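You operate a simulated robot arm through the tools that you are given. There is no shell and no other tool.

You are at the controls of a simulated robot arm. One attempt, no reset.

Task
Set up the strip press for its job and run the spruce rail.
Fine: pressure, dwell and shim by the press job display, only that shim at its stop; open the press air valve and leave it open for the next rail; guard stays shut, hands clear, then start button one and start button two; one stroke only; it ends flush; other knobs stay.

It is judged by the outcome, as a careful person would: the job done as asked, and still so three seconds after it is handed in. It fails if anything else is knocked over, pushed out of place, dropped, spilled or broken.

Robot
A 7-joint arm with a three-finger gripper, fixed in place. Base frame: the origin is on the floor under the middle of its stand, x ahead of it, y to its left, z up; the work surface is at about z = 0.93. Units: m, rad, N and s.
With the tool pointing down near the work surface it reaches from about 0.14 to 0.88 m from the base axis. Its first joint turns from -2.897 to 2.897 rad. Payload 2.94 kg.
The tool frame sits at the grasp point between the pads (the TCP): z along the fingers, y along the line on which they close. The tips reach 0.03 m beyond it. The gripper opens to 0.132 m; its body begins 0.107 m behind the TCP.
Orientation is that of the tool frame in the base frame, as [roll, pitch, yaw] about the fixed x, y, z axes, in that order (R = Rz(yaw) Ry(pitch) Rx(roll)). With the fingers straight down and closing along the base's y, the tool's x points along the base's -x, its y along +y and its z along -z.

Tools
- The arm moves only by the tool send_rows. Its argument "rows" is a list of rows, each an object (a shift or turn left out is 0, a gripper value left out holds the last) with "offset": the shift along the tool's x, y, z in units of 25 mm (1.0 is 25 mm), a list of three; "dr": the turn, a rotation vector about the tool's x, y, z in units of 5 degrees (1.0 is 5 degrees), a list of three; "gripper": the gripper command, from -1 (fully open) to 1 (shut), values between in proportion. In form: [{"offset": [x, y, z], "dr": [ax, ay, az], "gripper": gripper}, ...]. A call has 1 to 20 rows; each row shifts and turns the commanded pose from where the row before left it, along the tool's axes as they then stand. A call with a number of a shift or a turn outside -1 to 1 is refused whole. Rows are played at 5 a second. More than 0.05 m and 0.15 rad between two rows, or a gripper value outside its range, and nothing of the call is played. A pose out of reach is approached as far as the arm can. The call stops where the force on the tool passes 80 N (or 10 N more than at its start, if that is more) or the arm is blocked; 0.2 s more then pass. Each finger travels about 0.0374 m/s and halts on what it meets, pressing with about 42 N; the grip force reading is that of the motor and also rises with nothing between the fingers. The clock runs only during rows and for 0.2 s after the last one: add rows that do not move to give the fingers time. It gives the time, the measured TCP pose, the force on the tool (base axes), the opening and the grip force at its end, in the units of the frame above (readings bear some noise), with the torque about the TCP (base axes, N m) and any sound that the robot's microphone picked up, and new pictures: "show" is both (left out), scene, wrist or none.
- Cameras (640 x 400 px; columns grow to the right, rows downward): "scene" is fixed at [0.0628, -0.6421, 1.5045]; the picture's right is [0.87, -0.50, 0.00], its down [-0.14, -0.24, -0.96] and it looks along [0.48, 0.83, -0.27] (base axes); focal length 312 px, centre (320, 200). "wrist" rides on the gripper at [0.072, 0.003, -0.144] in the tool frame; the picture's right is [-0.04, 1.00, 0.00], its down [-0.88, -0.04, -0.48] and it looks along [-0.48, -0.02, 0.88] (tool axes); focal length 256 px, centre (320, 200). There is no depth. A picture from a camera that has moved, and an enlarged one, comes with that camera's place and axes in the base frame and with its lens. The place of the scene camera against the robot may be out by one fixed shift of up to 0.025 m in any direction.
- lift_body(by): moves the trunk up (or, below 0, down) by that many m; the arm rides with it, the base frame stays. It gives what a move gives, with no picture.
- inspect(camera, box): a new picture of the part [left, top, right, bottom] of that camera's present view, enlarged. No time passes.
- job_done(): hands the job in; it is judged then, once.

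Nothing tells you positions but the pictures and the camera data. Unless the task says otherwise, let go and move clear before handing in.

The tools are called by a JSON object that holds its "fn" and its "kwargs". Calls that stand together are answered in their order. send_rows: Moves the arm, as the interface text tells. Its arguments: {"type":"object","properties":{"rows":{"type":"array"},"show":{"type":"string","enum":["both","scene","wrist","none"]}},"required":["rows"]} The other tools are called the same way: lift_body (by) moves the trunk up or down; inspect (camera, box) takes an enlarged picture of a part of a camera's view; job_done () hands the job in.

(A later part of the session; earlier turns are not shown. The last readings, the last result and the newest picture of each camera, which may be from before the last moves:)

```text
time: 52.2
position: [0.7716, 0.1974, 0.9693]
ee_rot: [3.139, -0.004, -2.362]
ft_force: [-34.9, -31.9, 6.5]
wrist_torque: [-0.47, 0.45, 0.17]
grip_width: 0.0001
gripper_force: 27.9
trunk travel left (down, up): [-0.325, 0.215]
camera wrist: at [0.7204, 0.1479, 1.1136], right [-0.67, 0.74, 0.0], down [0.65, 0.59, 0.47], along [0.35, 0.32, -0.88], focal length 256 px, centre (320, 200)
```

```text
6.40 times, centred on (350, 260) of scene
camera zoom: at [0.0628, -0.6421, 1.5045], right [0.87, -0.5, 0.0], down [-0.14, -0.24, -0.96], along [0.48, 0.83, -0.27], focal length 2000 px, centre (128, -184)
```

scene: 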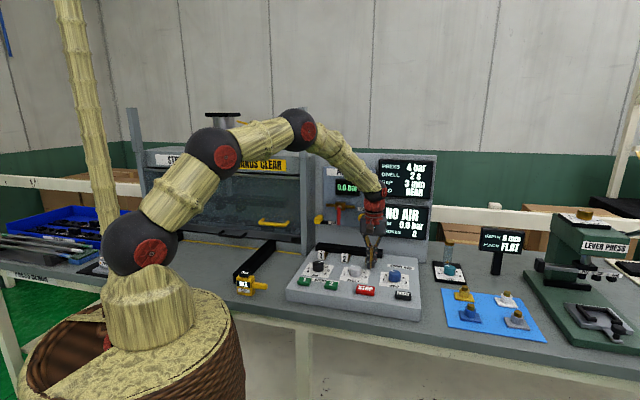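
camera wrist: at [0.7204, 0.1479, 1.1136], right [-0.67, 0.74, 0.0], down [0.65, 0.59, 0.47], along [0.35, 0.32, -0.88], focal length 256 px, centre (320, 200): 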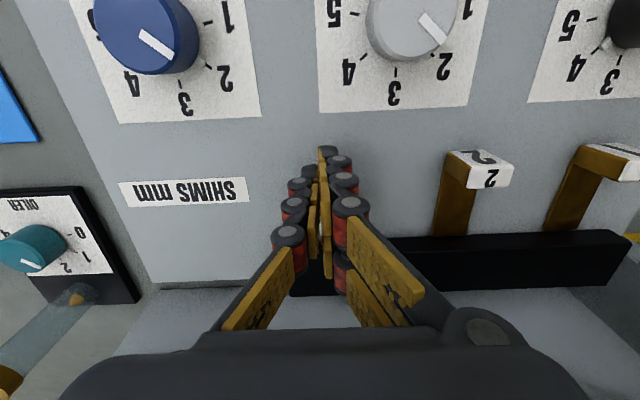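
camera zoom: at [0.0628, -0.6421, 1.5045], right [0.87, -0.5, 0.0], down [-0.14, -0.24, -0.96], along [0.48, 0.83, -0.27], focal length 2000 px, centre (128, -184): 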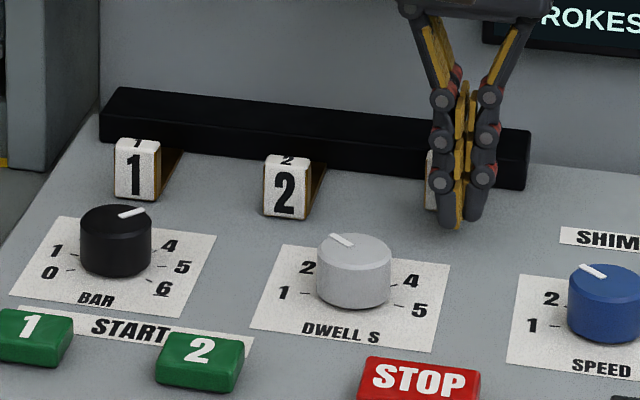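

The force jumped to about 47 N — the stop. I'll back off, rise and check all three shims.

{"fn": "send_rows", "kwargs": {"rows": [{"offset": [0.5, 0, 0]}, {"offset": [0.6, 0, 0]}, {"offset": [0, 0, -1]}, {"offset": [0, 0, -1]}, {"offset": [0, 0, -1]}, {"offset": [0, 0, -1], "gripper": -1}, {"offset": [0, 0, -1]}, {}, {}, {}], "show": "both"}}

{"fn": "inspect", "kwargs": {"camera": "wrist", "box": [240, 100, 480, 250]}}

{"fn": "inspect", "kwargs": {"camera": "scene", "box": [300, 235, 400, 285]}}

```text
time: 54.4
position: [0.7585, 0.1824, 1.0947]
ee_rot: [3.141, 0.001, -2.359]
ft_force: [-0.6, 0.1, -0.9]
wrist_torque: [-0.01, -0.02, 0.03]
grip_width: 0.0849
gripper_force: 0.1
trunk travel left (down, up): [-0.325, 0.215]
camera wrist: at [0.7053, 0.1333, 1.2383], right [-0.67, 0.74, 0.0], down [0.65, 0.59, 0.48], along [0.35, 0.32, -0.88], focal length 256 px, centre (320, 200)
```

scene: 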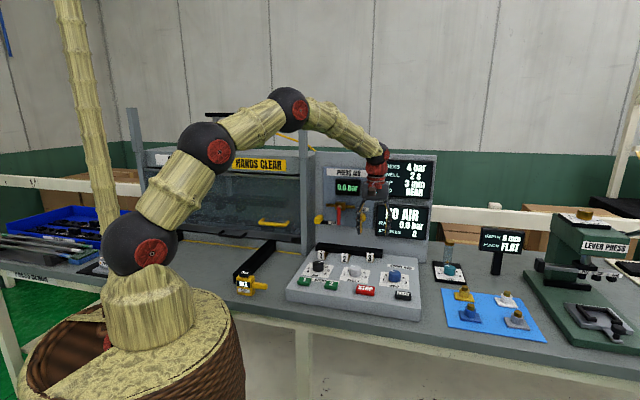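
wrist: 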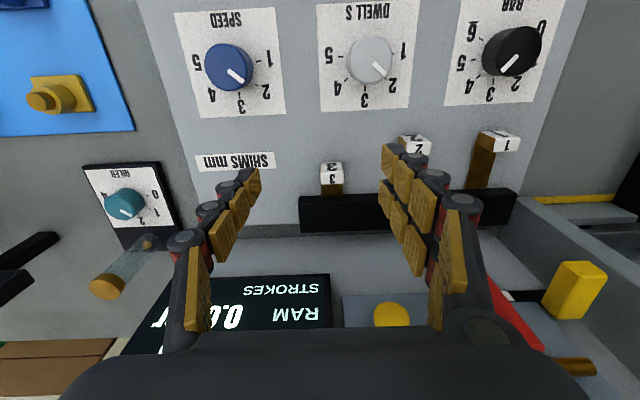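

```text
2.67 times, centred on (360, 175) of wrist
camera zoom: at [0.7053, 0.1333, 1.2383], right [-0.67, 0.74, 0.0], down [0.65, 0.59, 0.48], along [0.35, 0.32, -0.88], focal length 683 px, centre (213, 267)
```

zoom: 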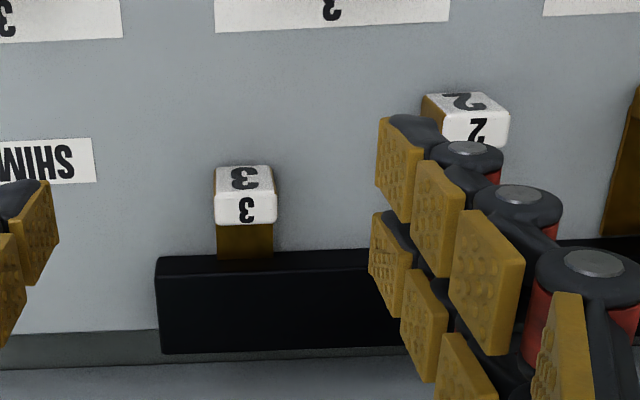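

```text
6.40 times, centred on (350, 260) of scene
camera zoom: at [0.0628, -0.6421, 1.5045], right [0.87, -0.5, 0.0], down [-0.14, -0.24, -0.96], along [0.48, 0.83, -0.27], focal length 2000 px, centre (128, -184)
```

zoom: 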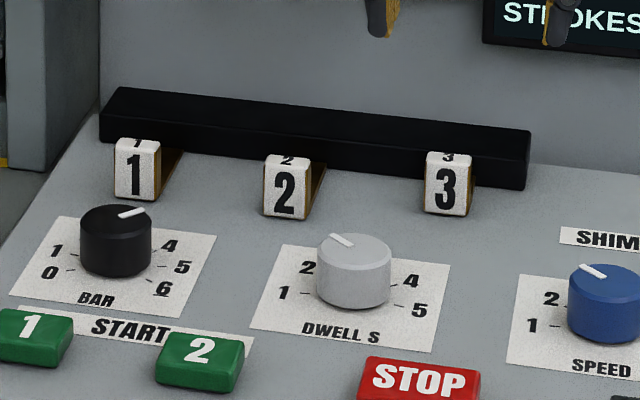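

Shim 3 is now at its stop and shims 1 and 2 are out. Next is the air lock: I'll raise, shift left and tilt 45° to face the valve panel for a proper look.

{"fn": "send_rows", "kwargs": {"rows": [{"offset": [0, 0, -1], "gripper": -1}, {"offset": [0, 0, -1]}, {"offset": [-0.1, 1, 0]}, {"offset": [-0.1, 1, 0]}, {"offset": [-0.1, 1, 0]}, {"offset": [-0.1, 1, 0]}, {"offset": [-0.1, 1, 0]}, {"offset": [-0.1, 1, 0]}, {"offset": [-0.1, 1, 0]}, {"offset": [-0.1, 1, 0]}, {"dr": [0, -1, 0]}, {"dr": [0, -1, 0]}, {"dr": [0, -1, 0]}, {"dr": [0, -1, 0]}, {"dr": [0, -1, 0]}, {"dr": [0, -1, 0]}, {"dr": [0, -1, 0]}, {"dr": [0, -1, 0]}, {"dr": [0, -1, 0]}, {}], "show": "both"}}

{"fn": "inspect", "kwargs": {"camera": "wrist", "box": [200, 100, 440, 250]}}

```text
time: 58.6
position: [0.6325, 0.3391, 1.1441]
ee_rot: [3.141, 0.784, -2.36]
ft_force: [1.2, 0.1, 0.7]
wrist_torque: [0.03, 0.04, 0.0]
grip_width: 0.1319
gripper_force: 0.0
trunk travel left (down, up): [-0.325, 0.215]
camera wrist: at [0.5216, 0.2325, 1.195], right [-0.68, 0.73, 0.03], down [0.23, 0.17, 0.96], along [0.69, 0.66, -0.29], focal length 256 px, centre (320, 200)
```

scene: 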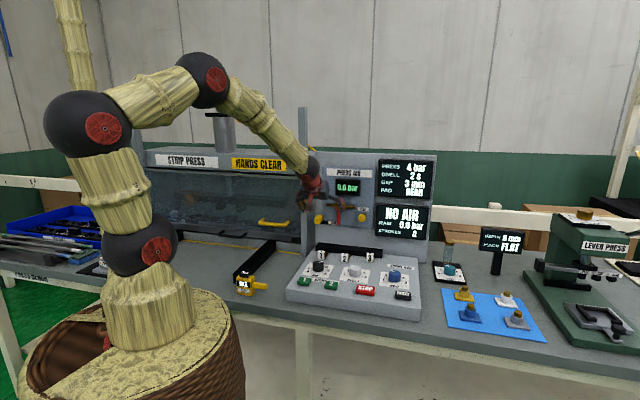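
wrist: 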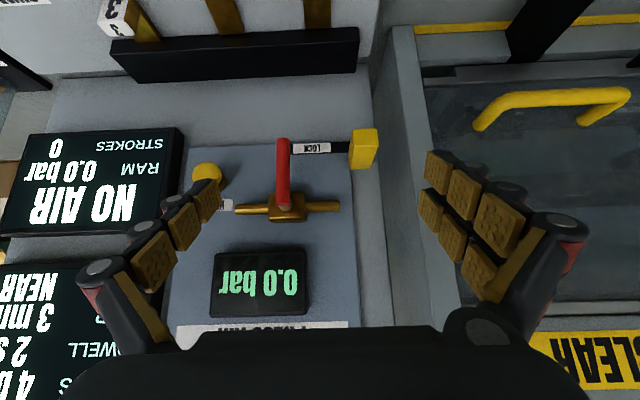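

```text
2.67 times, centred on (320, 175) of wrist
camera zoom: at [0.5216, 0.2325, 1.195], right [-0.68, 0.73, 0.03], down [0.23, 0.17, 0.96], along [0.69, 0.66, -0.29], focal length 683 px, centre (320, 267)
```

zoom: 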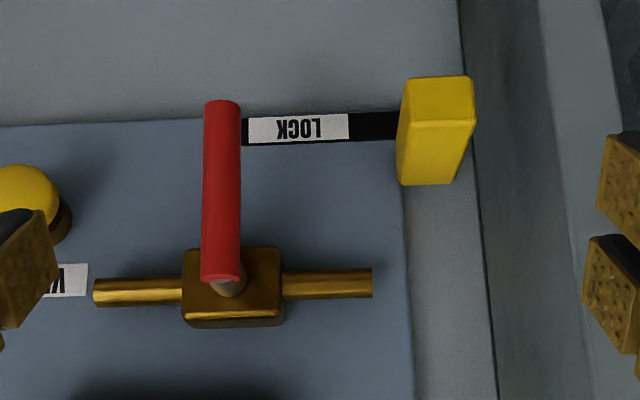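

The lock block is about 30 × 20 × 64 mm at u≈0.16, z≈1.05, with room between it and the lever. I'll close the fingers and bring them in front of that gap.

{"fn": "send_rows", "kwargs": {"rows": [{"gripper": 1}, {}, {}, {}, {}, {}, {}, {}, {}, {"offset": [0.105, -0.025, 0.955]}, {"offset": [0.105, -0.025, 0.955]}, {"offset": [0.105, -0.025, 0.955]}, {"offset": [0.105, -0.025, 0.955]}, {}], "show": "both"}}

{"fn": "inspect", "kwargs": {"camera": "wrist", "box": [240, 100, 440, 225]}}

{"fn": "inspect", "kwargs": {"camera": "scene", "box": [285, 165, 385, 245]}}

```text
time: 61.6
position: [0.6765, 0.3804, 1.0695]
ee_rot: [3.141, 0.785, -2.359]
ft_force: [-0.1, 0.3, 0.7]
wrist_torque: [-0.04, 0.0, -0.03]
grip_width: 0.0
gripper_force: 28.6
trunk travel left (down, up): [-0.325, 0.215]
camera wrist: at [0.5653, 0.2733, 1.1207], right [-0.68, 0.73, 0.03], down [0.23, 0.17, 0.96], along [0.69, 0.66, -0.29], focal length 256 px, centre (320, 200)
```

scene: 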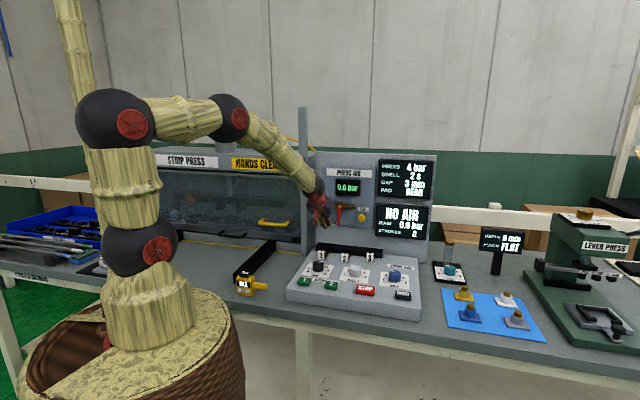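
wrist: 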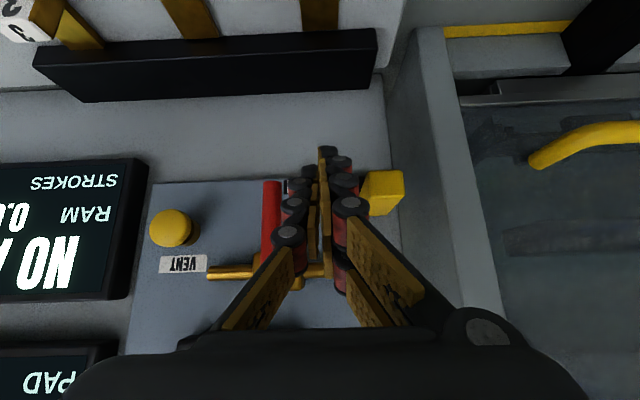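

```text
3.20 times, centred on (340, 162) of wrist
camera zoom: at [0.5653, 0.2733, 1.1207], right [-0.68, 0.73, 0.03], down [0.23, 0.17, 0.96], along [0.69, 0.66, -0.29], focal length 819 px, centre (256, 320)
```

zoom: 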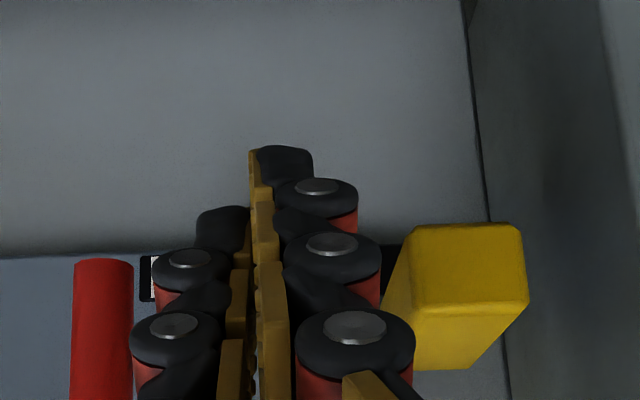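

```text
5.00 times, centred on (335, 205) of scene
camera zoom: at [0.0628, -0.6421, 1.5045], right [0.87, -0.5, 0.0], down [-0.14, -0.24, -0.96], along [0.48, 0.83, -0.27], focal length 1562 px, centre (245, 175)
```

zoom: 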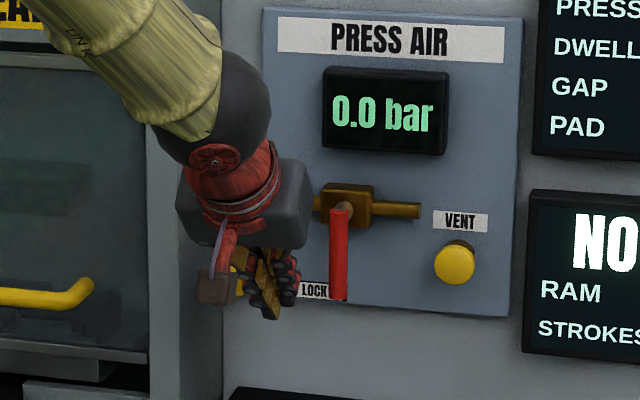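

The fingers are lined up in the gap between lever and block. I'll advance into the gap.

{"fn": "send_rows", "kwargs": {"rows": [{"offset": [-0.37, 0, 0.51]}, {"offset": [-0.37, 0, 0.51]}, {"offset": [-0.37, 0, 0.51]}, {}], "show": "both"}}

{"fn": "inspect", "kwargs": {"camera": "wrist", "box": [240, 100, 440, 225]}}

```text
time: 62.6
position: [0.7086, 0.4121, 1.0635]
ee_rot: [3.14, 0.786, -2.36]
ft_force: [0.1, 0.8, 0.6]
wrist_torque: [-0.03, -0.05, -0.01]
grip_width: 0.0
gripper_force: 28.8
trunk travel left (down, up): [-0.325, 0.215]
camera wrist: at [0.5985, 0.3059, 1.113], right [-0.68, 0.73, 0.03], down [0.23, 0.17, 0.96], along [0.69, 0.66, -0.29], focal length 256 px, centre (320, 200)
```

scene: 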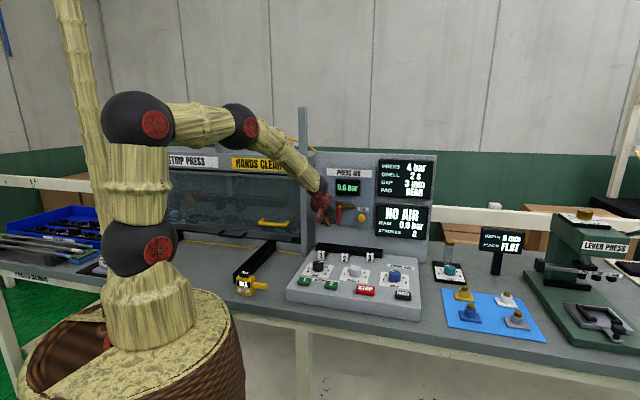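
wrist: 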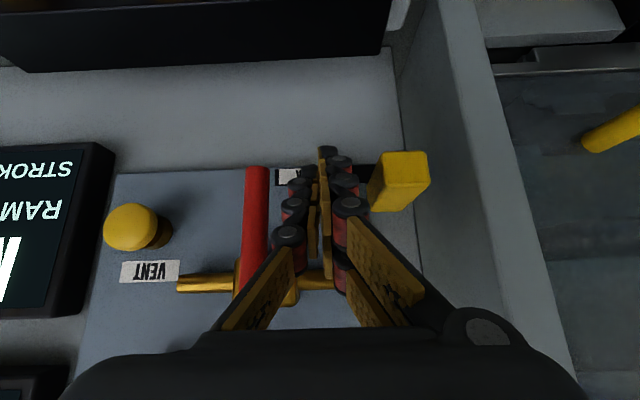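

```text
3.20 times, centred on (340, 162) of wrist
camera zoom: at [0.5985, 0.3059, 1.113], right [-0.68, 0.73, 0.03], down [0.23, 0.17, 0.96], along [0.69, 0.66, -0.29], focal length 819 px, centre (256, 320)
```

zoom: 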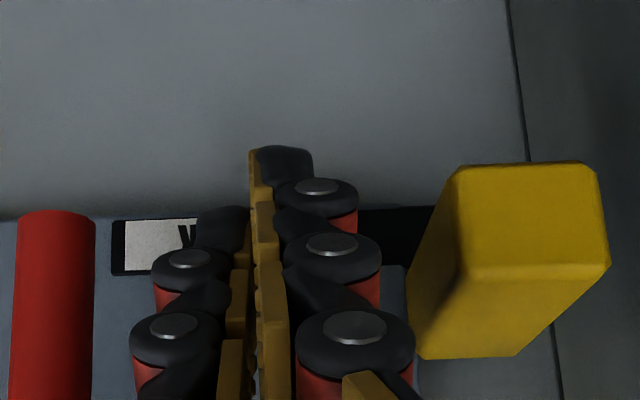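

I'm in the gap, clear of both. Now I'll push left against the yellow block in steps.

{"fn": "send_rows", "kwargs": {"rows": [{"offset": [0, 0.3, 0]}, {"offset": [0, 0.3, 0]}, {"offset": [0, 0.3, 0]}, {}], "show": "wrist"}}

```text
time: 63.6
position: [0.6945, 0.4275, 1.0631]
ee_rot: [-3.141, 0.786, -2.362]
ft_force: [7.7, -7.1, 0.0]
wrist_torque: [-0.02, -0.01, 0.16]
grip_width: 0.0002
gripper_force: 29.0
trunk travel left (down, up): [-0.325, 0.215]
camera wrist: at [0.5849, 0.3206, 1.1126], right [-0.68, 0.73, 0.03], down [0.23, 0.17, 0.96], along [0.7, 0.66, -0.29], focal length 256 px, centre (320, 200)
```

wrist: 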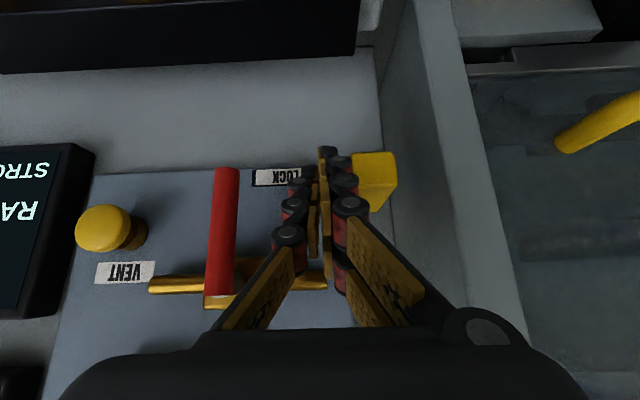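

Contact made at about 10 N. I'll keep pushing.

{"fn": "send_rows", "kwargs": {"rows": [{"offset": [0, 0.2, 0]}, {"offset": [0, 0.2, 0]}, {"offset": [0, 0.2, 0]}, {}], "show": "wrist"}}

```text
time: 64.6
position: [0.6936, 0.4297, 1.0635]
ee_rot: [-3.14, 0.79, -2.374]
ft_force: [49.2, -53.6, -2.8]
wrist_torque: [-0.27, -0.31, 1.01]
grip_width: 0.0
gripper_force: 28.6
trunk travel left (down, up): [-0.325, 0.215]
camera wrist: at [0.5808, 0.3242, 1.1122], right [-0.67, 0.74, 0.03], down [0.23, 0.17, 0.96], along [0.71, 0.65, -0.28], focal length 256 px, centre (320, 200)
```

wrist: 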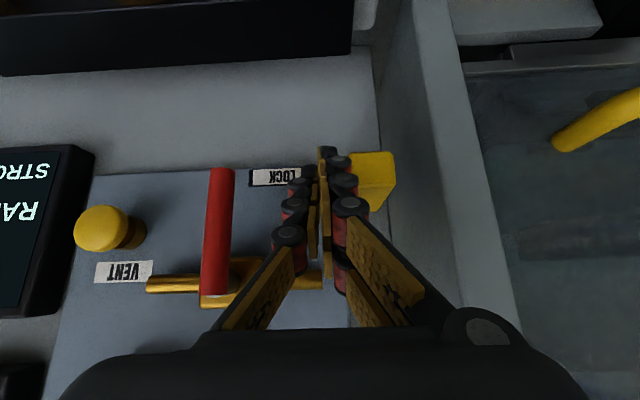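

The block doesn't move left at 70 N, so that is not its direction (or it is already at that end). I'll back off at once and look at the bolt end more closely.

{"fn": "send_rows", "kwargs": {"rows": [{"offset": [0, -0.3, 0]}, {"offset": [0, -0.5, 0]}, {"offset": [0, -0.5, 0]}, {"offset": [0.7, 0, -0.7]}, {"offset": [0.7, 0, -0.7]}, {"offset": [0.7, 0, -0.7]}, {"offset": [0, 0, 0], "gripper": -1}, {}, {}, {}, {}, {}, {}, {}, {}], "show": "both"}}

{"fn": "inspect", "kwargs": {"camera": "wrist", "box": [220, 100, 420, 225]}}

{"fn": "inspect", "kwargs": {"camera": "wrist", "box": [240, 120, 340, 190]}}

{"fn": "inspect", "kwargs": {"camera": "scene", "box": [305, 190, 365, 230]}}

```text
time: 67.8
position: [0.6536, 0.3639, 1.061]
ee_rot: [-3.142, 0.786, -2.36]
ft_force: [0.2, -0.5, 0.7]
wrist_torque: [0.01, 0.01, -0.02]
grip_width: 0.1319
gripper_force: 0.0
trunk travel left (down, up): [-0.325, 0.215]
camera wrist: at [0.5433, 0.2575, 1.1124], right [-0.68, 0.73, 0.03], down [0.23, 0.17, 0.96], along [0.69, 0.66, -0.29], focal length 256 px, centre (320, 200)
```

scene: 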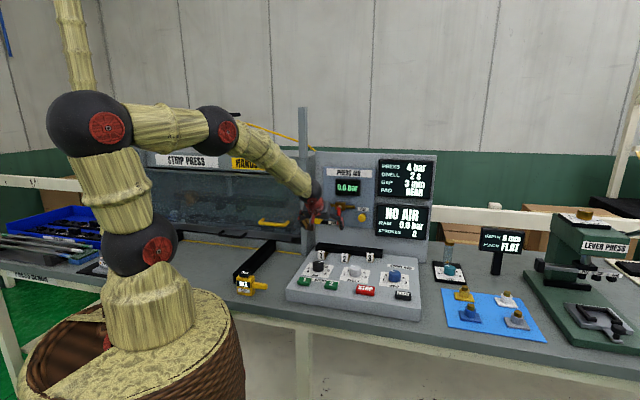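
wrist: 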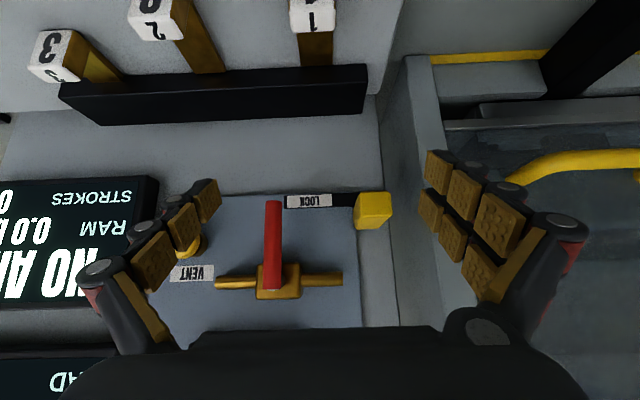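

```text
3.20 times, centred on (320, 162) of wrist
camera zoom: at [0.5433, 0.2575, 1.1124], right [-0.68, 0.73, 0.03], down [0.23, 0.17, 0.96], along [0.69, 0.66, -0.29], focal length 819 px, centre (320, 320)
```

zoom: 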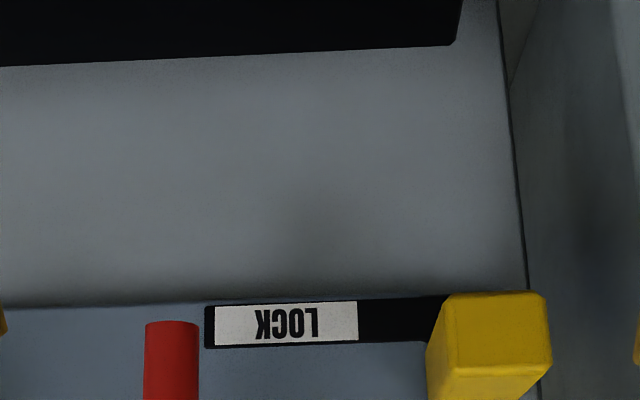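

```text
5.71 times, centred on (290, 155) of wrist
camera zoom: at [0.5433, 0.2575, 1.1124], right [-0.68, 0.73, 0.03], down [0.23, 0.17, 0.96], along [0.69, 0.66, -0.29], focal length 1463 px, centre (491, 457)
```

zoom: 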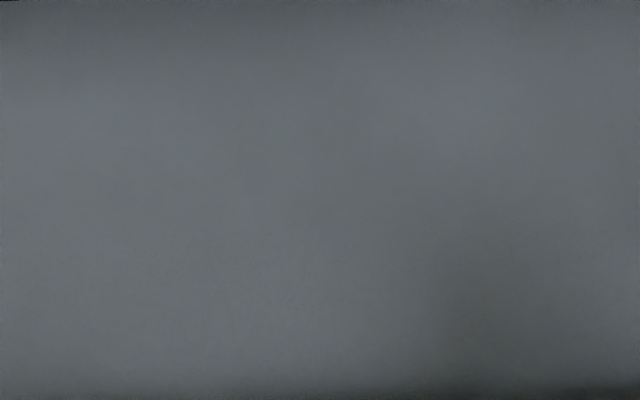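

```text
10.00 times, centred on (335, 210) of scene
camera zoom: at [0.0628, -0.6421, 1.5045], right [0.87, -0.5, 0.0], down [-0.14, -0.24, -0.96], along [0.48, 0.83, -0.27], focal length 3125 px, centre (170, 100)
```

zoom: 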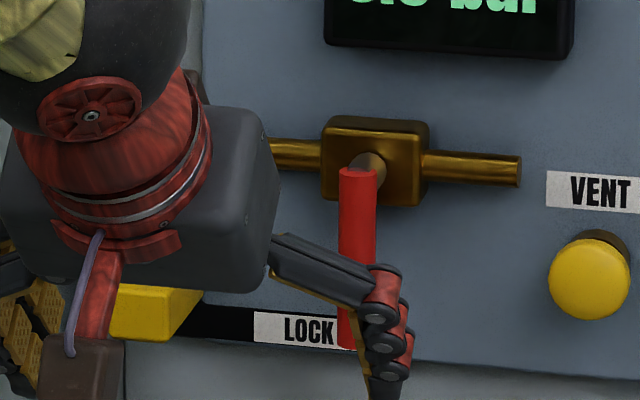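

The bolt end sits just behind the lever and hasn't moved. Before trying other lock directions I'll grip the lever's free end gently and feel whether it is actually held.

{"fn": "send_rows", "kwargs": {"rows": [{"gripper": 0.05}, {}, {}, {}, {}, {}, {"offset": [0, -0.93, 0]}, {"offset": [0, -0.93, 0]}, {"offset": [-0.5, 0, 0.5]}, {"offset": [-0.5, 0, 0.5]}, {}], "show": "wrist"}}

{"fn": "inspect", "kwargs": {"camera": "wrist", "box": [220, 100, 420, 225]}}

```text
time: 70.2
position: [0.711, 0.3572, 1.0621]
ee_rot: [3.141, 0.785, -2.359]
ft_force: [-0.4, 0.2, 0.2]
wrist_torque: [0.03, -0.01, -0.02]
grip_width: 0.0628
gripper_force: 0.0
trunk travel left (down, up): [-0.325, 0.215]
camera wrist: at [0.6008, 0.2498, 1.1123], right [-0.68, 0.73, 0.03], down [0.23, 0.17, 0.96], along [0.69, 0.66, -0.29], focal length 256 px, centre (320, 200)
```

wrist: 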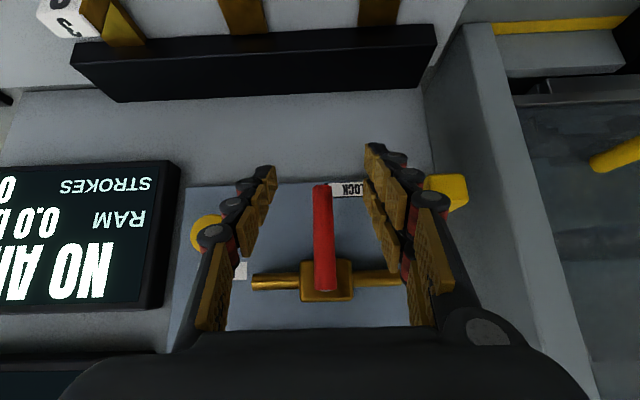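

```text
3.20 times, centred on (320, 162) of wrist
camera zoom: at [0.6008, 0.2498, 1.1123], right [-0.68, 0.73, 0.03], down [0.23, 0.17, 0.96], along [0.69, 0.66, -0.29], focal length 819 px, centre (320, 320)
```

zoom: 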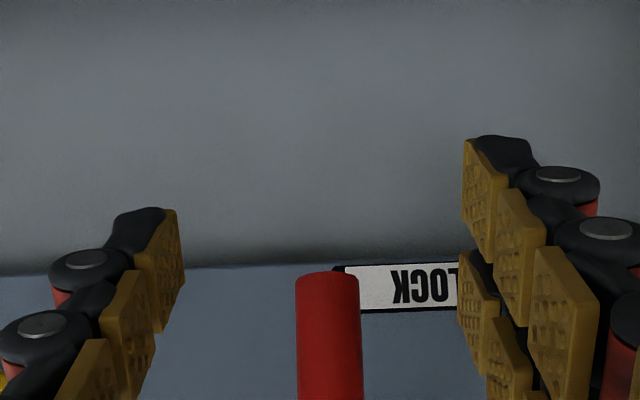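

The lever is centred between the fingers. Advancing to straddle it.

{"fn": "send_rows", "kwargs": {"rows": [{"offset": [-0.36, 0, 0.36]}, {"offset": [-0.36, 0, 0.36]}, {"offset": [-0.36, 0, 0.36]}, {}], "show": "wrist"}}

{"fn": "inspect", "kwargs": {"camera": "scene", "box": [295, 180, 375, 235]}}

```text
time: 71.2
position: [0.7378, 0.3821, 1.0611]
ee_rot: [-3.141, 0.786, -2.362]
ft_force: [-0.5, -0.1, 0.0]
wrist_torque: [0.01, 0.01, -0.01]
grip_width: 0.0626
gripper_force: 0.2
trunk travel left (down, up): [-0.325, 0.215]
camera wrist: at [0.6278, 0.2766, 1.1124], right [-0.68, 0.73, 0.03], down [0.23, 0.17, 0.96], along [0.69, 0.66, -0.29], focal length 256 px, centre (320, 200)
```

wrist: 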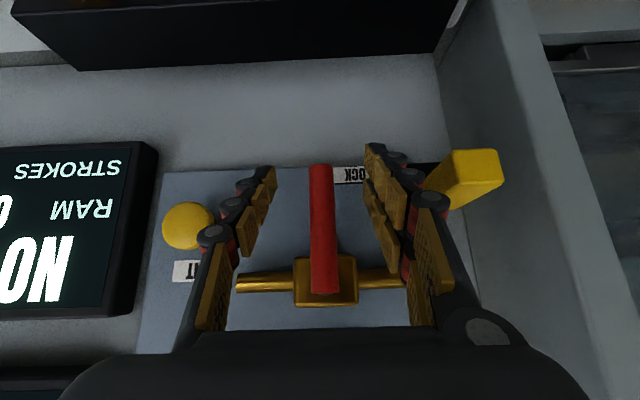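

```text
7.27 times, centred on (335, 208) of scene
camera zoom: at [0.0628, -0.6421, 1.5045], right [0.87, -0.5, 0.0], down [-0.14, -0.24, -0.96], along [0.48, 0.83, -0.27], focal length 2273 px, centre (211, 146)
```

zoom: 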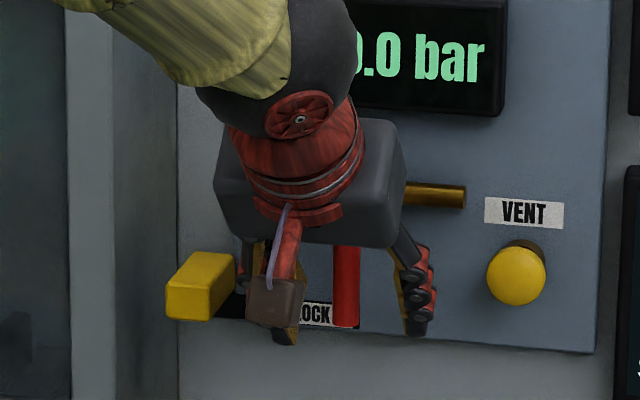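

The fingers straddle the lever, clear of VENT and the block. Closing on the lever.

{"fn": "send_rows", "kwargs": {"rows": [{"gripper": 1}, {}, {}, {}, {}, {}], "show": "wrist"}}

```text
time: 72.6
position: [0.7374, 0.3839, 1.0613]
ee_rot: [3.142, 0.786, -2.36]
ft_force: [-3.7, 3.7, -0.5]
wrist_torque: [0.07, -0.04, 0.03]
grip_width: 0.0142
gripper_force: 40.9
trunk travel left (down, up): [-0.325, 0.215]
camera wrist: at [0.6272, 0.2772, 1.1122], right [-0.68, 0.73, 0.03], down [0.23, 0.17, 0.96], along [0.69, 0.66, -0.29], focal length 256 px, centre (320, 200)
```

wrist: 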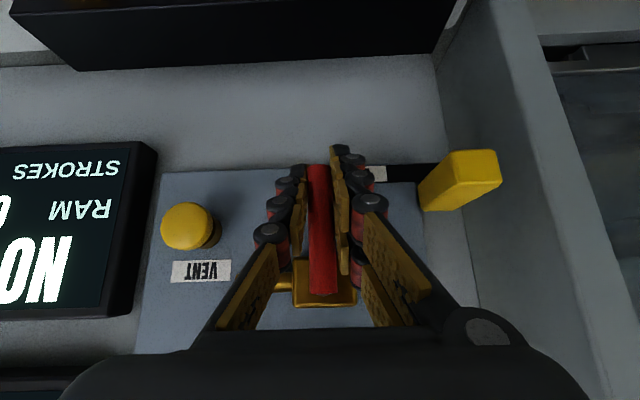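

Lever gripped. I'll test a few millimetres to the left first.

{"fn": "send_rows", "kwargs": {"rows": [{"offset": [0, 0.12, 0]}, {"offset": [0, 0.12, 0]}, {}], "show": "none"}}

```text
time: 73.4
position: [0.7365, 0.3863, 1.0616]
ee_rot: [3.14, 0.785, -2.365]
ft_force: [12.5, -10.3, -3.9]
wrist_torque: [0.92, 0.2, -0.07]
grip_width: 0.0148
gripper_force: 41.1
trunk travel left (down, up): [-0.325, 0.215]
```

It resists to the left (about 16 N). I'll return and test a few millimetres to the right.

{"fn": "send_rows", "kwargs": {"rows": [{"offset": [0, -0.12, 0]}, {"offset": [0, -0.12, 0]}, {"offset": [0, -0.12, 0]}, {"offset": [0, -0.12, 0]}, {}], "show": "wrist"}}

```text
time: 74.6
position: [0.7391, 0.3847, 1.0623]
ee_rot: [-3.141, 0.781, -2.354]
ft_force: [-24.1, 32.5, 0.5]
wrist_torque: [-0.13, -0.55, 0.12]
grip_width: 0.0147
gripper_force: 41.1
trunk travel left (down, up): [-0.325, 0.215]
camera wrist: at [0.6285, 0.276, 1.1124], right [-0.69, 0.73, 0.03], down [0.23, 0.18, 0.96], along [0.69, 0.66, -0.29], focal length 256 px, centre (320, 200)
```

wrist: 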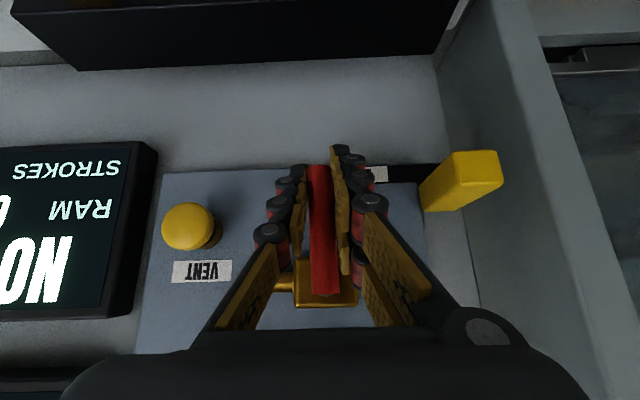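

Right is firmly blocked at 40 N. The left test was only 16 N, so I'll try left with a comparable force.

{"fn": "send_rows", "kwargs": {"rows": [{"offset": [0, 0.12, 0]}, {"offset": [0, 0.12, 0]}, {"offset": [0, 0.12, 0]}, {"offset": [0, 0.12, 0]}, {"offset": [0, 0.12, 0]}, {"offset": [0, 0.12, 0]}, {}], "show": "wrist"}}

```text
time: 76.2
position: [0.7311, 0.3888, 1.0616]
ee_rot: [3.14, 0.787, -2.363]
ft_force: [12.0, -20.5, -5.9]
wrist_torque: [0.65, 1.04, -0.04]
grip_width: 0.0176
gripper_force: 42.3
trunk travel left (down, up): [-0.325, 0.215]
camera wrist: at [0.6209, 0.283, 1.1118], right [-0.68, 0.73, 0.03], down [0.23, 0.17, 0.96], along [0.7, 0.66, -0.29], focal length 256 px, centre (320, 200)
```

wrist: 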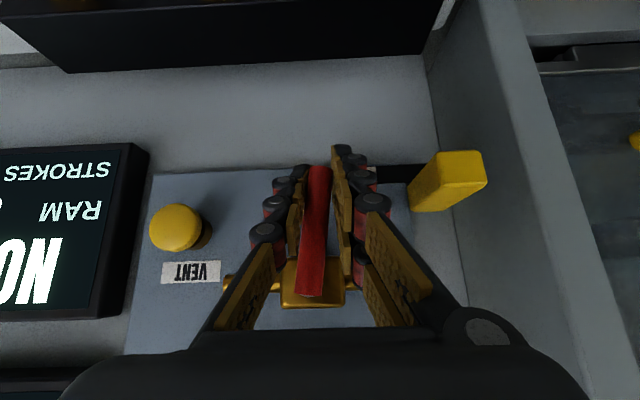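

The lever is swinging left with the hand (it is visibly tilted), so it isn't locked and opens leftward. I'll let go, back out, and reposition closed fingers on its right side to push it round.

{"fn": "send_rows", "kwargs": {"rows": [{"gripper": 0.1}, {}, {}, {}, {"offset": [0.5, 0, -0.5]}, {"offset": [0.5, 0, -0.5]}, {"offset": [0.5, 0, -0.5]}, {"offset": [0.5, 0, -0.5]}, {}], "show": "wrist"}}

{"fn": "inspect", "kwargs": {"camera": "wrist", "box": [220, 120, 480, 283]}}

{"fn": "inspect", "kwargs": {"camera": "scene", "box": [300, 160, 440, 240]}}

```text
time: 78.2
position: [0.6796, 0.3416, 1.0621]
ee_rot: [3.141, 0.786, -2.36]
ft_force: [-0.1, 0.1, 0.1]
wrist_torque: [-0.04, 0.0, -0.02]
grip_width: 0.0592
gripper_force: 0.0
trunk travel left (down, up): [-0.325, 0.215]
camera wrist: at [0.569, 0.2347, 1.1128], right [-0.68, 0.73, 0.03], down [0.23, 0.17, 0.96], along [0.69, 0.66, -0.29], focal length 256 px, centre (320, 200)
```

wrist: 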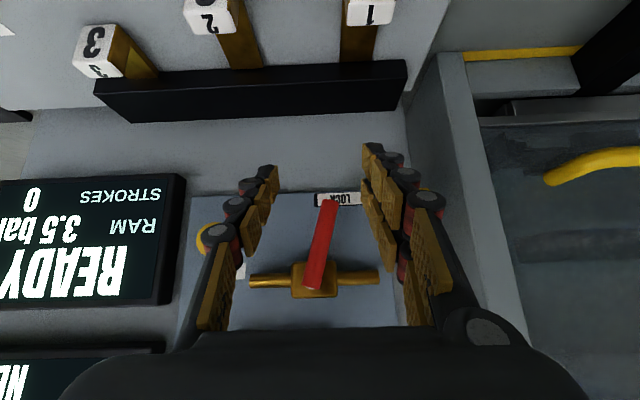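

```text
2.45 times, centred on (350, 202) of wrist
camera zoom: at [0.569, 0.2347, 1.1128], right [-0.68, 0.73, 0.03], down [0.23, 0.17, 0.96], along [0.69, 0.66, -0.29], focal length 628 px, centre (246, 196)
```

zoom: 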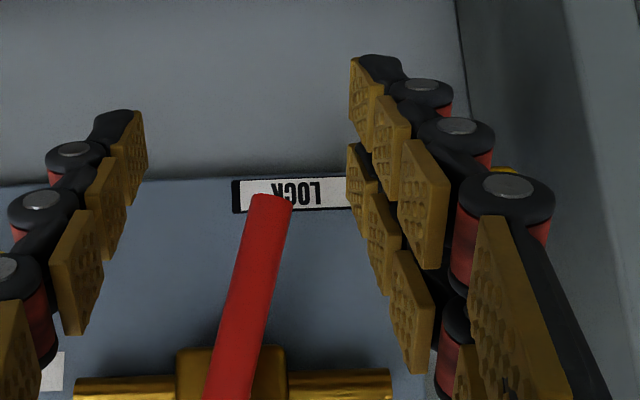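

```text
4.57 times, centred on (370, 200) of scene
camera zoom: at [0.0628, -0.6421, 1.5045], right [0.87, -0.5, 0.0], down [-0.14, -0.24, -0.96], along [0.48, 0.83, -0.27], focal length 1428 px, centre (91, 200)
```

zoom: 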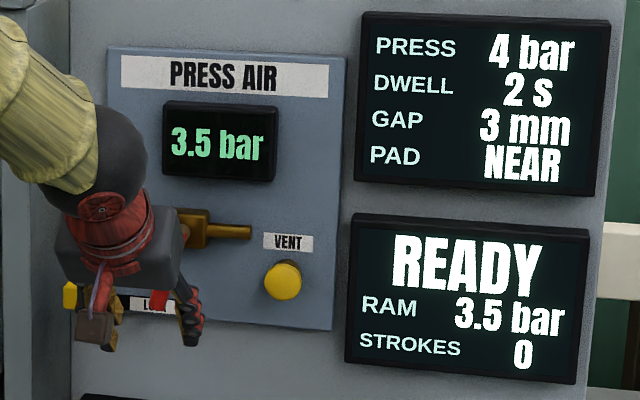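

The valve is already partly open: READY, 3.5 bar. The lever needs to go the full 90° left, so I'll shift right, close the fingers and advance beside it.

{"fn": "send_rows", "kwargs": {"rows": [{"offset": [-0.1, -0.65, -0.1], "gripper": 1}, {"offset": [-0.1, -0.65, -0.1]}, {}, {}, {}, {}, {"offset": [-0.5, 0, 0.5]}, {"offset": [-0.5, 0, 0.5]}, {}], "show": "wrist"}}

{"fn": "inspect", "kwargs": {"camera": "wrist", "box": [200, 120, 440, 270]}}

```text
time: 80.2
position: [0.7283, 0.3434, 1.07]
ee_rot: [3.141, 0.784, -2.361]
ft_force: [0.1, 0.2, 0.2]
wrist_torque: [0.0, -0.01, 0.0]
grip_width: 0.0004
gripper_force: 28.6
trunk travel left (down, up): [-0.325, 0.215]
camera wrist: at [0.6171, 0.2371, 1.12], right [-0.68, 0.73, 0.03], down [0.23, 0.17, 0.96], along [0.69, 0.66, -0.29], focal length 256 px, centre (320, 200)
```

wrist: 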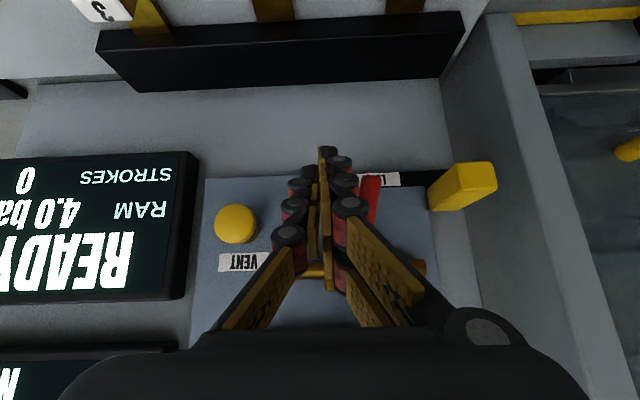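

```text
2.67 times, centred on (320, 195) of wrist
camera zoom: at [0.6171, 0.2371, 1.12], right [-0.68, 0.73, 0.03], down [0.23, 0.17, 0.96], along [0.69, 0.66, -0.29], focal length 683 px, centre (320, 213)
```

zoom: 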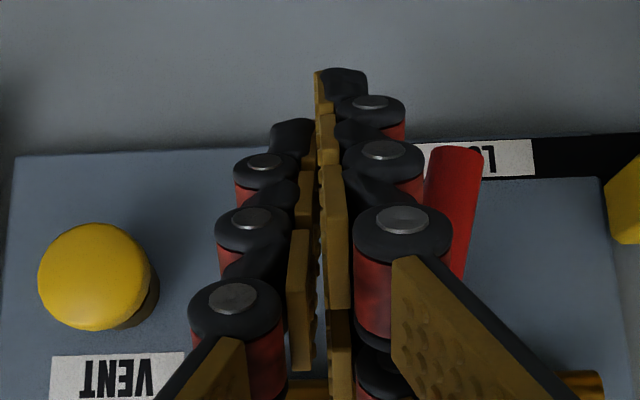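

RAM now reads 4.0 bar with status READY. The fingers are to the right of the lever with clearance to VENT; advancing beside it.

{"fn": "send_rows", "kwargs": {"rows": [{"offset": [-0.5, 0, 0.5]}, {"offset": [-0.5, 0, 0.5]}, {}], "show": "wrist"}}

```text
time: 81.0
position: [0.7533, 0.3688, 1.0692]
ee_rot: [3.142, 0.784, -2.359]
ft_force: [0.5, 0.7, -0.3]
wrist_torque: [0.01, 0.03, 0.0]
grip_width: 0.0001
gripper_force: 28.9
trunk travel left (down, up): [-0.325, 0.215]
camera wrist: at [0.6426, 0.2619, 1.1205], right [-0.68, 0.73, 0.03], down [0.23, 0.17, 0.96], along [0.69, 0.66, -0.29], focal length 256 px, centre (320, 200)
```

wrist: 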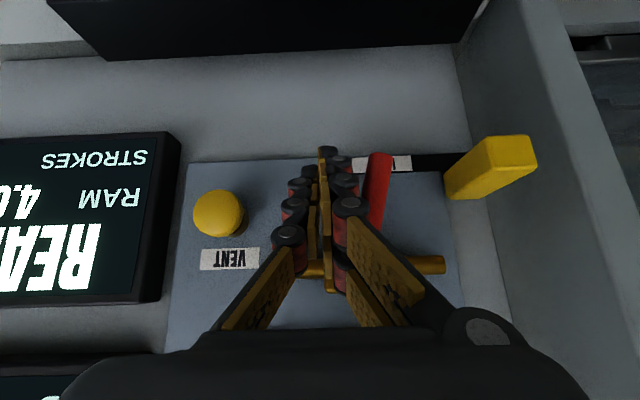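

Now I'll push the lever left along its arc.

{"fn": "send_rows", "kwargs": {"rows": [{"offset": [-0.03, 0.4, -0.03]}, {"offset": [-0.03, 0.4, -0.03]}, {"offset": [-0.03, 0.4, -0.03]}, {"offset": [-0.05, 0.4, -0.05]}, {}], "show": "wrist"}}

```text
time: 82.2
position: [0.7256, 0.3974, 1.0742]
ee_rot: [-3.142, 0.786, -2.36]
ft_force: [-2.2, -0.3, -2.4]
wrist_torque: [0.0, -0.04, -0.03]
grip_width: 0.0002
gripper_force: 28.4
trunk travel left (down, up): [-0.325, 0.215]
camera wrist: at [0.6137, 0.2914, 1.1248], right [-0.68, 0.73, 0.03], down [0.23, 0.17, 0.96], along [0.69, 0.66, -0.29], focal length 256 px, centre (320, 200)
```

wrist: 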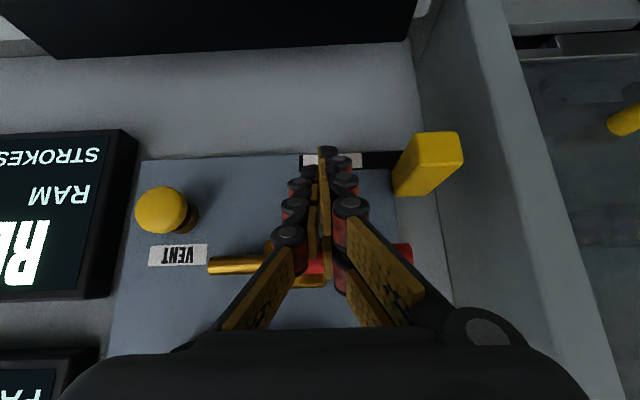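

The lever seems to have swung almost horizontal. I'll enlarge to see how far it is.

{"fn": "inspect", "kwargs": {"camera": "scene", "box": [295, 165, 435, 245]}}

{"fn": "inspect", "kwargs": {"camera": "wrist", "box": [200, 130, 440, 290]}}

```text
4.57 times, centred on (365, 205) of scene
camera zoom: at [0.0628, -0.6421, 1.5045], right [0.87, -0.5, 0.0], down [-0.14, -0.24, -0.96], along [0.48, 0.83, -0.27], focal length 1428 px, centre (114, 177)
```

zoom: 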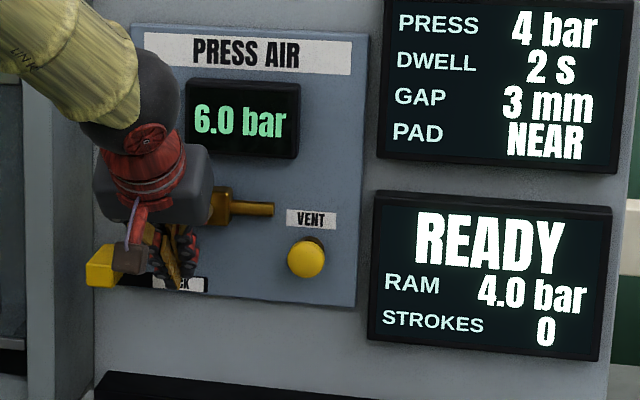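

```text
2.50 times, centred on (320, 210) of wrist
camera zoom: at [0.6137, 0.2914, 1.1248], right [-0.68, 0.73, 0.03], down [0.23, 0.17, 0.96], along [0.69, 0.66, -0.29], focal length 640 px, centre (320, 175)
```

zoom: 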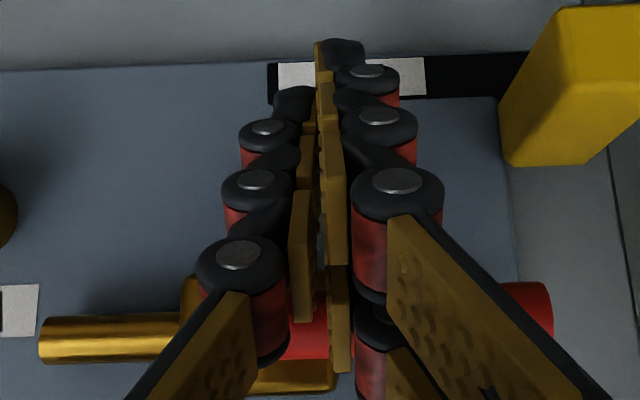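

Supply is 6.0 bar, RAM 4.0 bar, READY, strokes 0, and the lever lies to the left. I'll back straight out and confirm it is fully over.

{"fn": "send_rows", "kwargs": {"rows": [{"offset": [0.6, 0, -0.6]}, {"offset": [0.8, 0, -0.8]}, {"offset": [0.8, 0, -0.8]}, {"offset": [0.8, 0, -0.8]}, {"offset": [0.8, -0.5, -0.8]}, {"offset": [0, -1, -1]}, {"offset": [0, -1, -1]}, {"offset": [0, -1, -1]}, {}], "show": "both"}}

{"fn": "inspect", "kwargs": {"camera": "scene", "box": [300, 165, 440, 245]}}

{"fn": "inspect", "kwargs": {"camera": "scene", "box": [305, 180, 385, 235]}}

```text
time: 84.2
position: [0.652, 0.2049, 1.1275]
ee_rot: [3.141, 0.786, -2.357]
ft_force: [0.3, -0.8, -0.2]
wrist_torque: [0.01, 0.01, 0.03]
grip_width: 0.0001
gripper_force: 28.7
trunk travel left (down, up): [-0.325, 0.215]
camera wrist: at [0.5422, 0.0964, 1.1782], right [-0.68, 0.73, 0.03], down [0.23, 0.17, 0.96], along [0.69, 0.66, -0.29], focal length 256 px, centre (320, 200)
```

scene: 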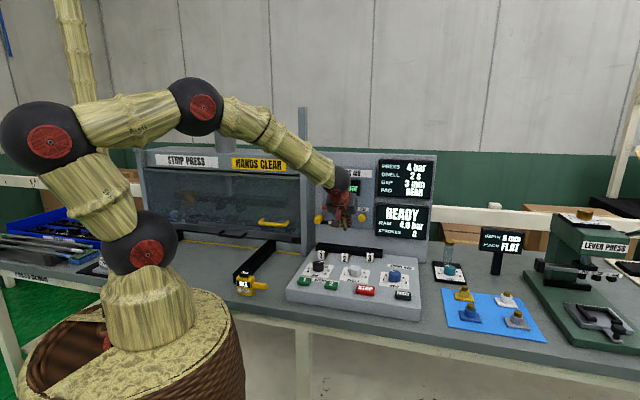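
wrist: 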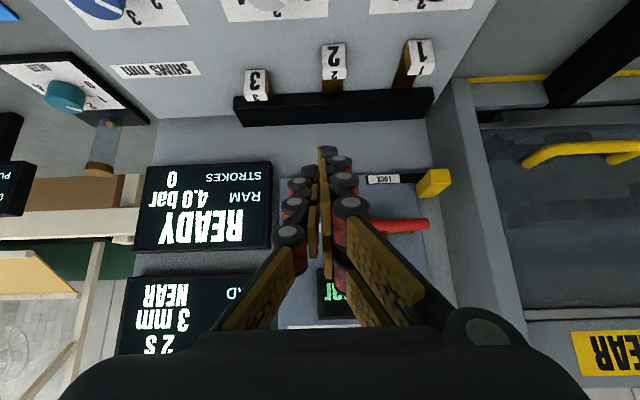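

```text
4.57 times, centred on (370, 205) of scene
camera zoom: at [0.0628, -0.6421, 1.5045], right [0.87, -0.5, 0.0], down [-0.14, -0.24, -0.96], along [0.48, 0.83, -0.27], focal length 1428 px, centre (91, 177)
```

zoom: 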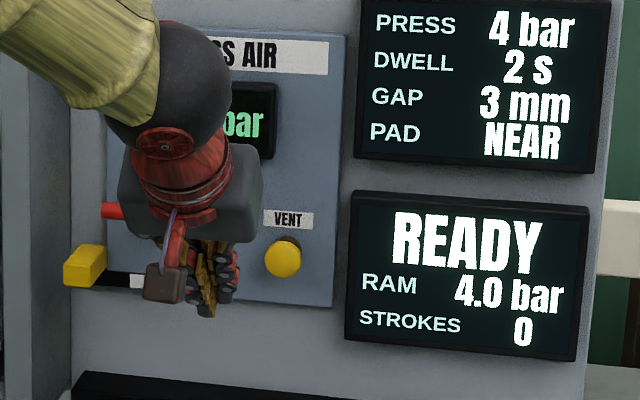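

```text
7.27 times, centred on (345, 208) of scene
camera zoom: at [0.0628, -0.6421, 1.5045], right [0.87, -0.5, 0.0], down [-0.14, -0.24, -0.96], along [0.48, 0.83, -0.27], focal length 2273 px, centre (138, 146)
```

zoom: 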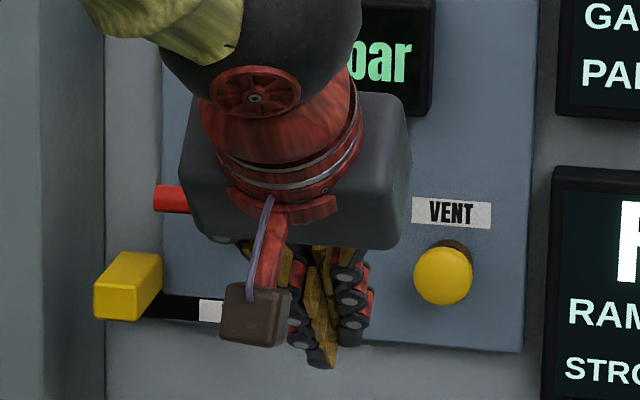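

The valve lever lies horizontally left – fully open. Now I'll level the tool and move above START 1, keeping the fingers closed.

{"fn": "send_rows", "kwargs": {"rows": [{"dr": [0, 1, 0]}, {"dr": [0, 1, 0]}, {"dr": [0, 1, 0]}, {"dr": [0, 1, 0]}, {"dr": [0, 1, 0]}, {"dr": [0, 1, 0]}, {"dr": [0, 1, 0]}, {"dr": [0, 1, 0]}, {"dr": [0, 1, 0]}, {"offset": [0.935, 0.96, 0]}, {"offset": [0.935, 0.96, 0]}, {"offset": [0.935, 0.96, 0]}, {"offset": [0.935, 0.96, 0]}, {"offset": [0.935, 0.96, 0]}, {}], "show": "both"}}

{"fn": "inspect", "kwargs": {"camera": "scene", "box": [300, 150, 440, 240]}}

{"fn": "inspect", "kwargs": {"camera": "scene", "box": [280, 230, 430, 320]}}

```text
time: 87.4
position: [0.4853, 0.2038, 1.128]
ee_rot: [3.141, -0.001, -2.36]
ft_force: [0.6, -0.5, 0.0]
wrist_torque: [-0.02, -0.01, 0.0]
grip_width: 0.0
gripper_force: 28.9
trunk travel left (down, up): [-0.325, 0.215]
camera wrist: at [0.4315, 0.1549, 1.2718], right [-0.67, 0.74, 0.0], down [0.65, 0.59, 0.48], along [0.35, 0.32, -0.88], focal length 256 px, centre (320, 200)
```

scene: 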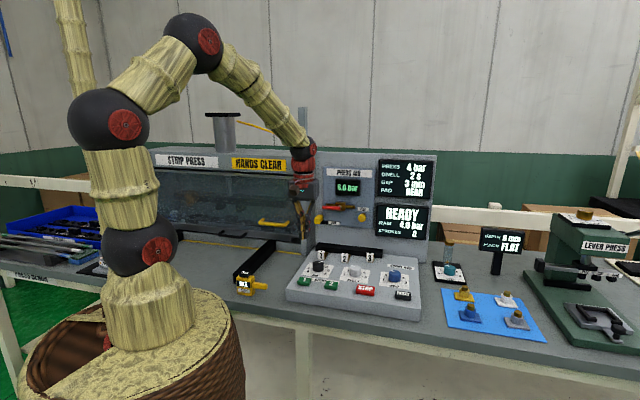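
wrist: 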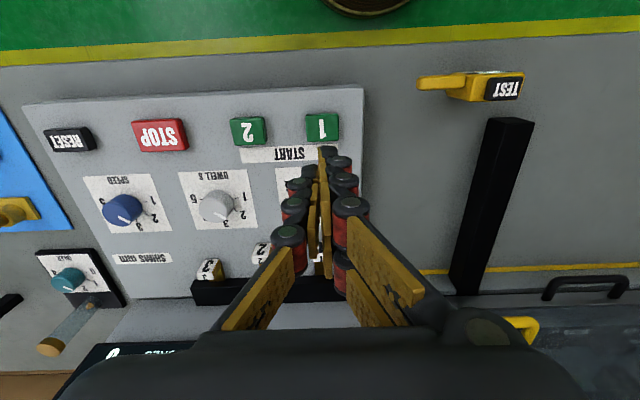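

```text
4.44 times, centred on (370, 195) of scene
camera zoom: at [0.0628, -0.6421, 1.5045], right [0.87, -0.5, 0.0], down [-0.14, -0.24, -0.96], along [0.48, 0.83, -0.27], focal length 1389 px, centre (98, 222)
```

zoom: 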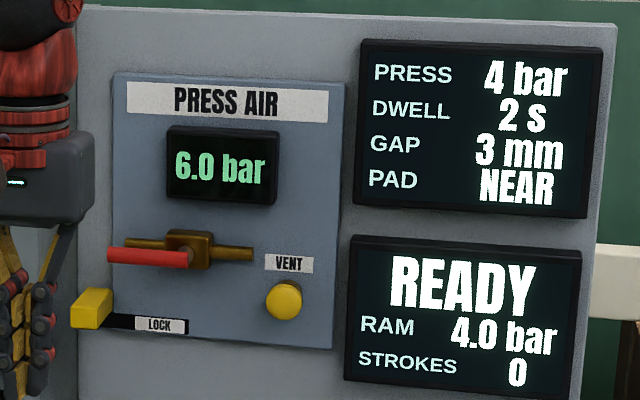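

```text
4.27 times, centred on (355, 275) of scene
camera zoom: at [0.0628, -0.6421, 1.5045], right [0.87, -0.5, 0.0], down [-0.14, -0.24, -0.96], along [0.48, 0.83, -0.27], focal length 1333 px, centre (171, -120)
```

zoom: 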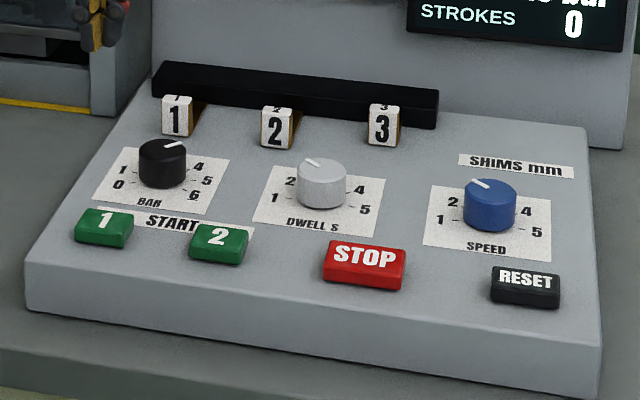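

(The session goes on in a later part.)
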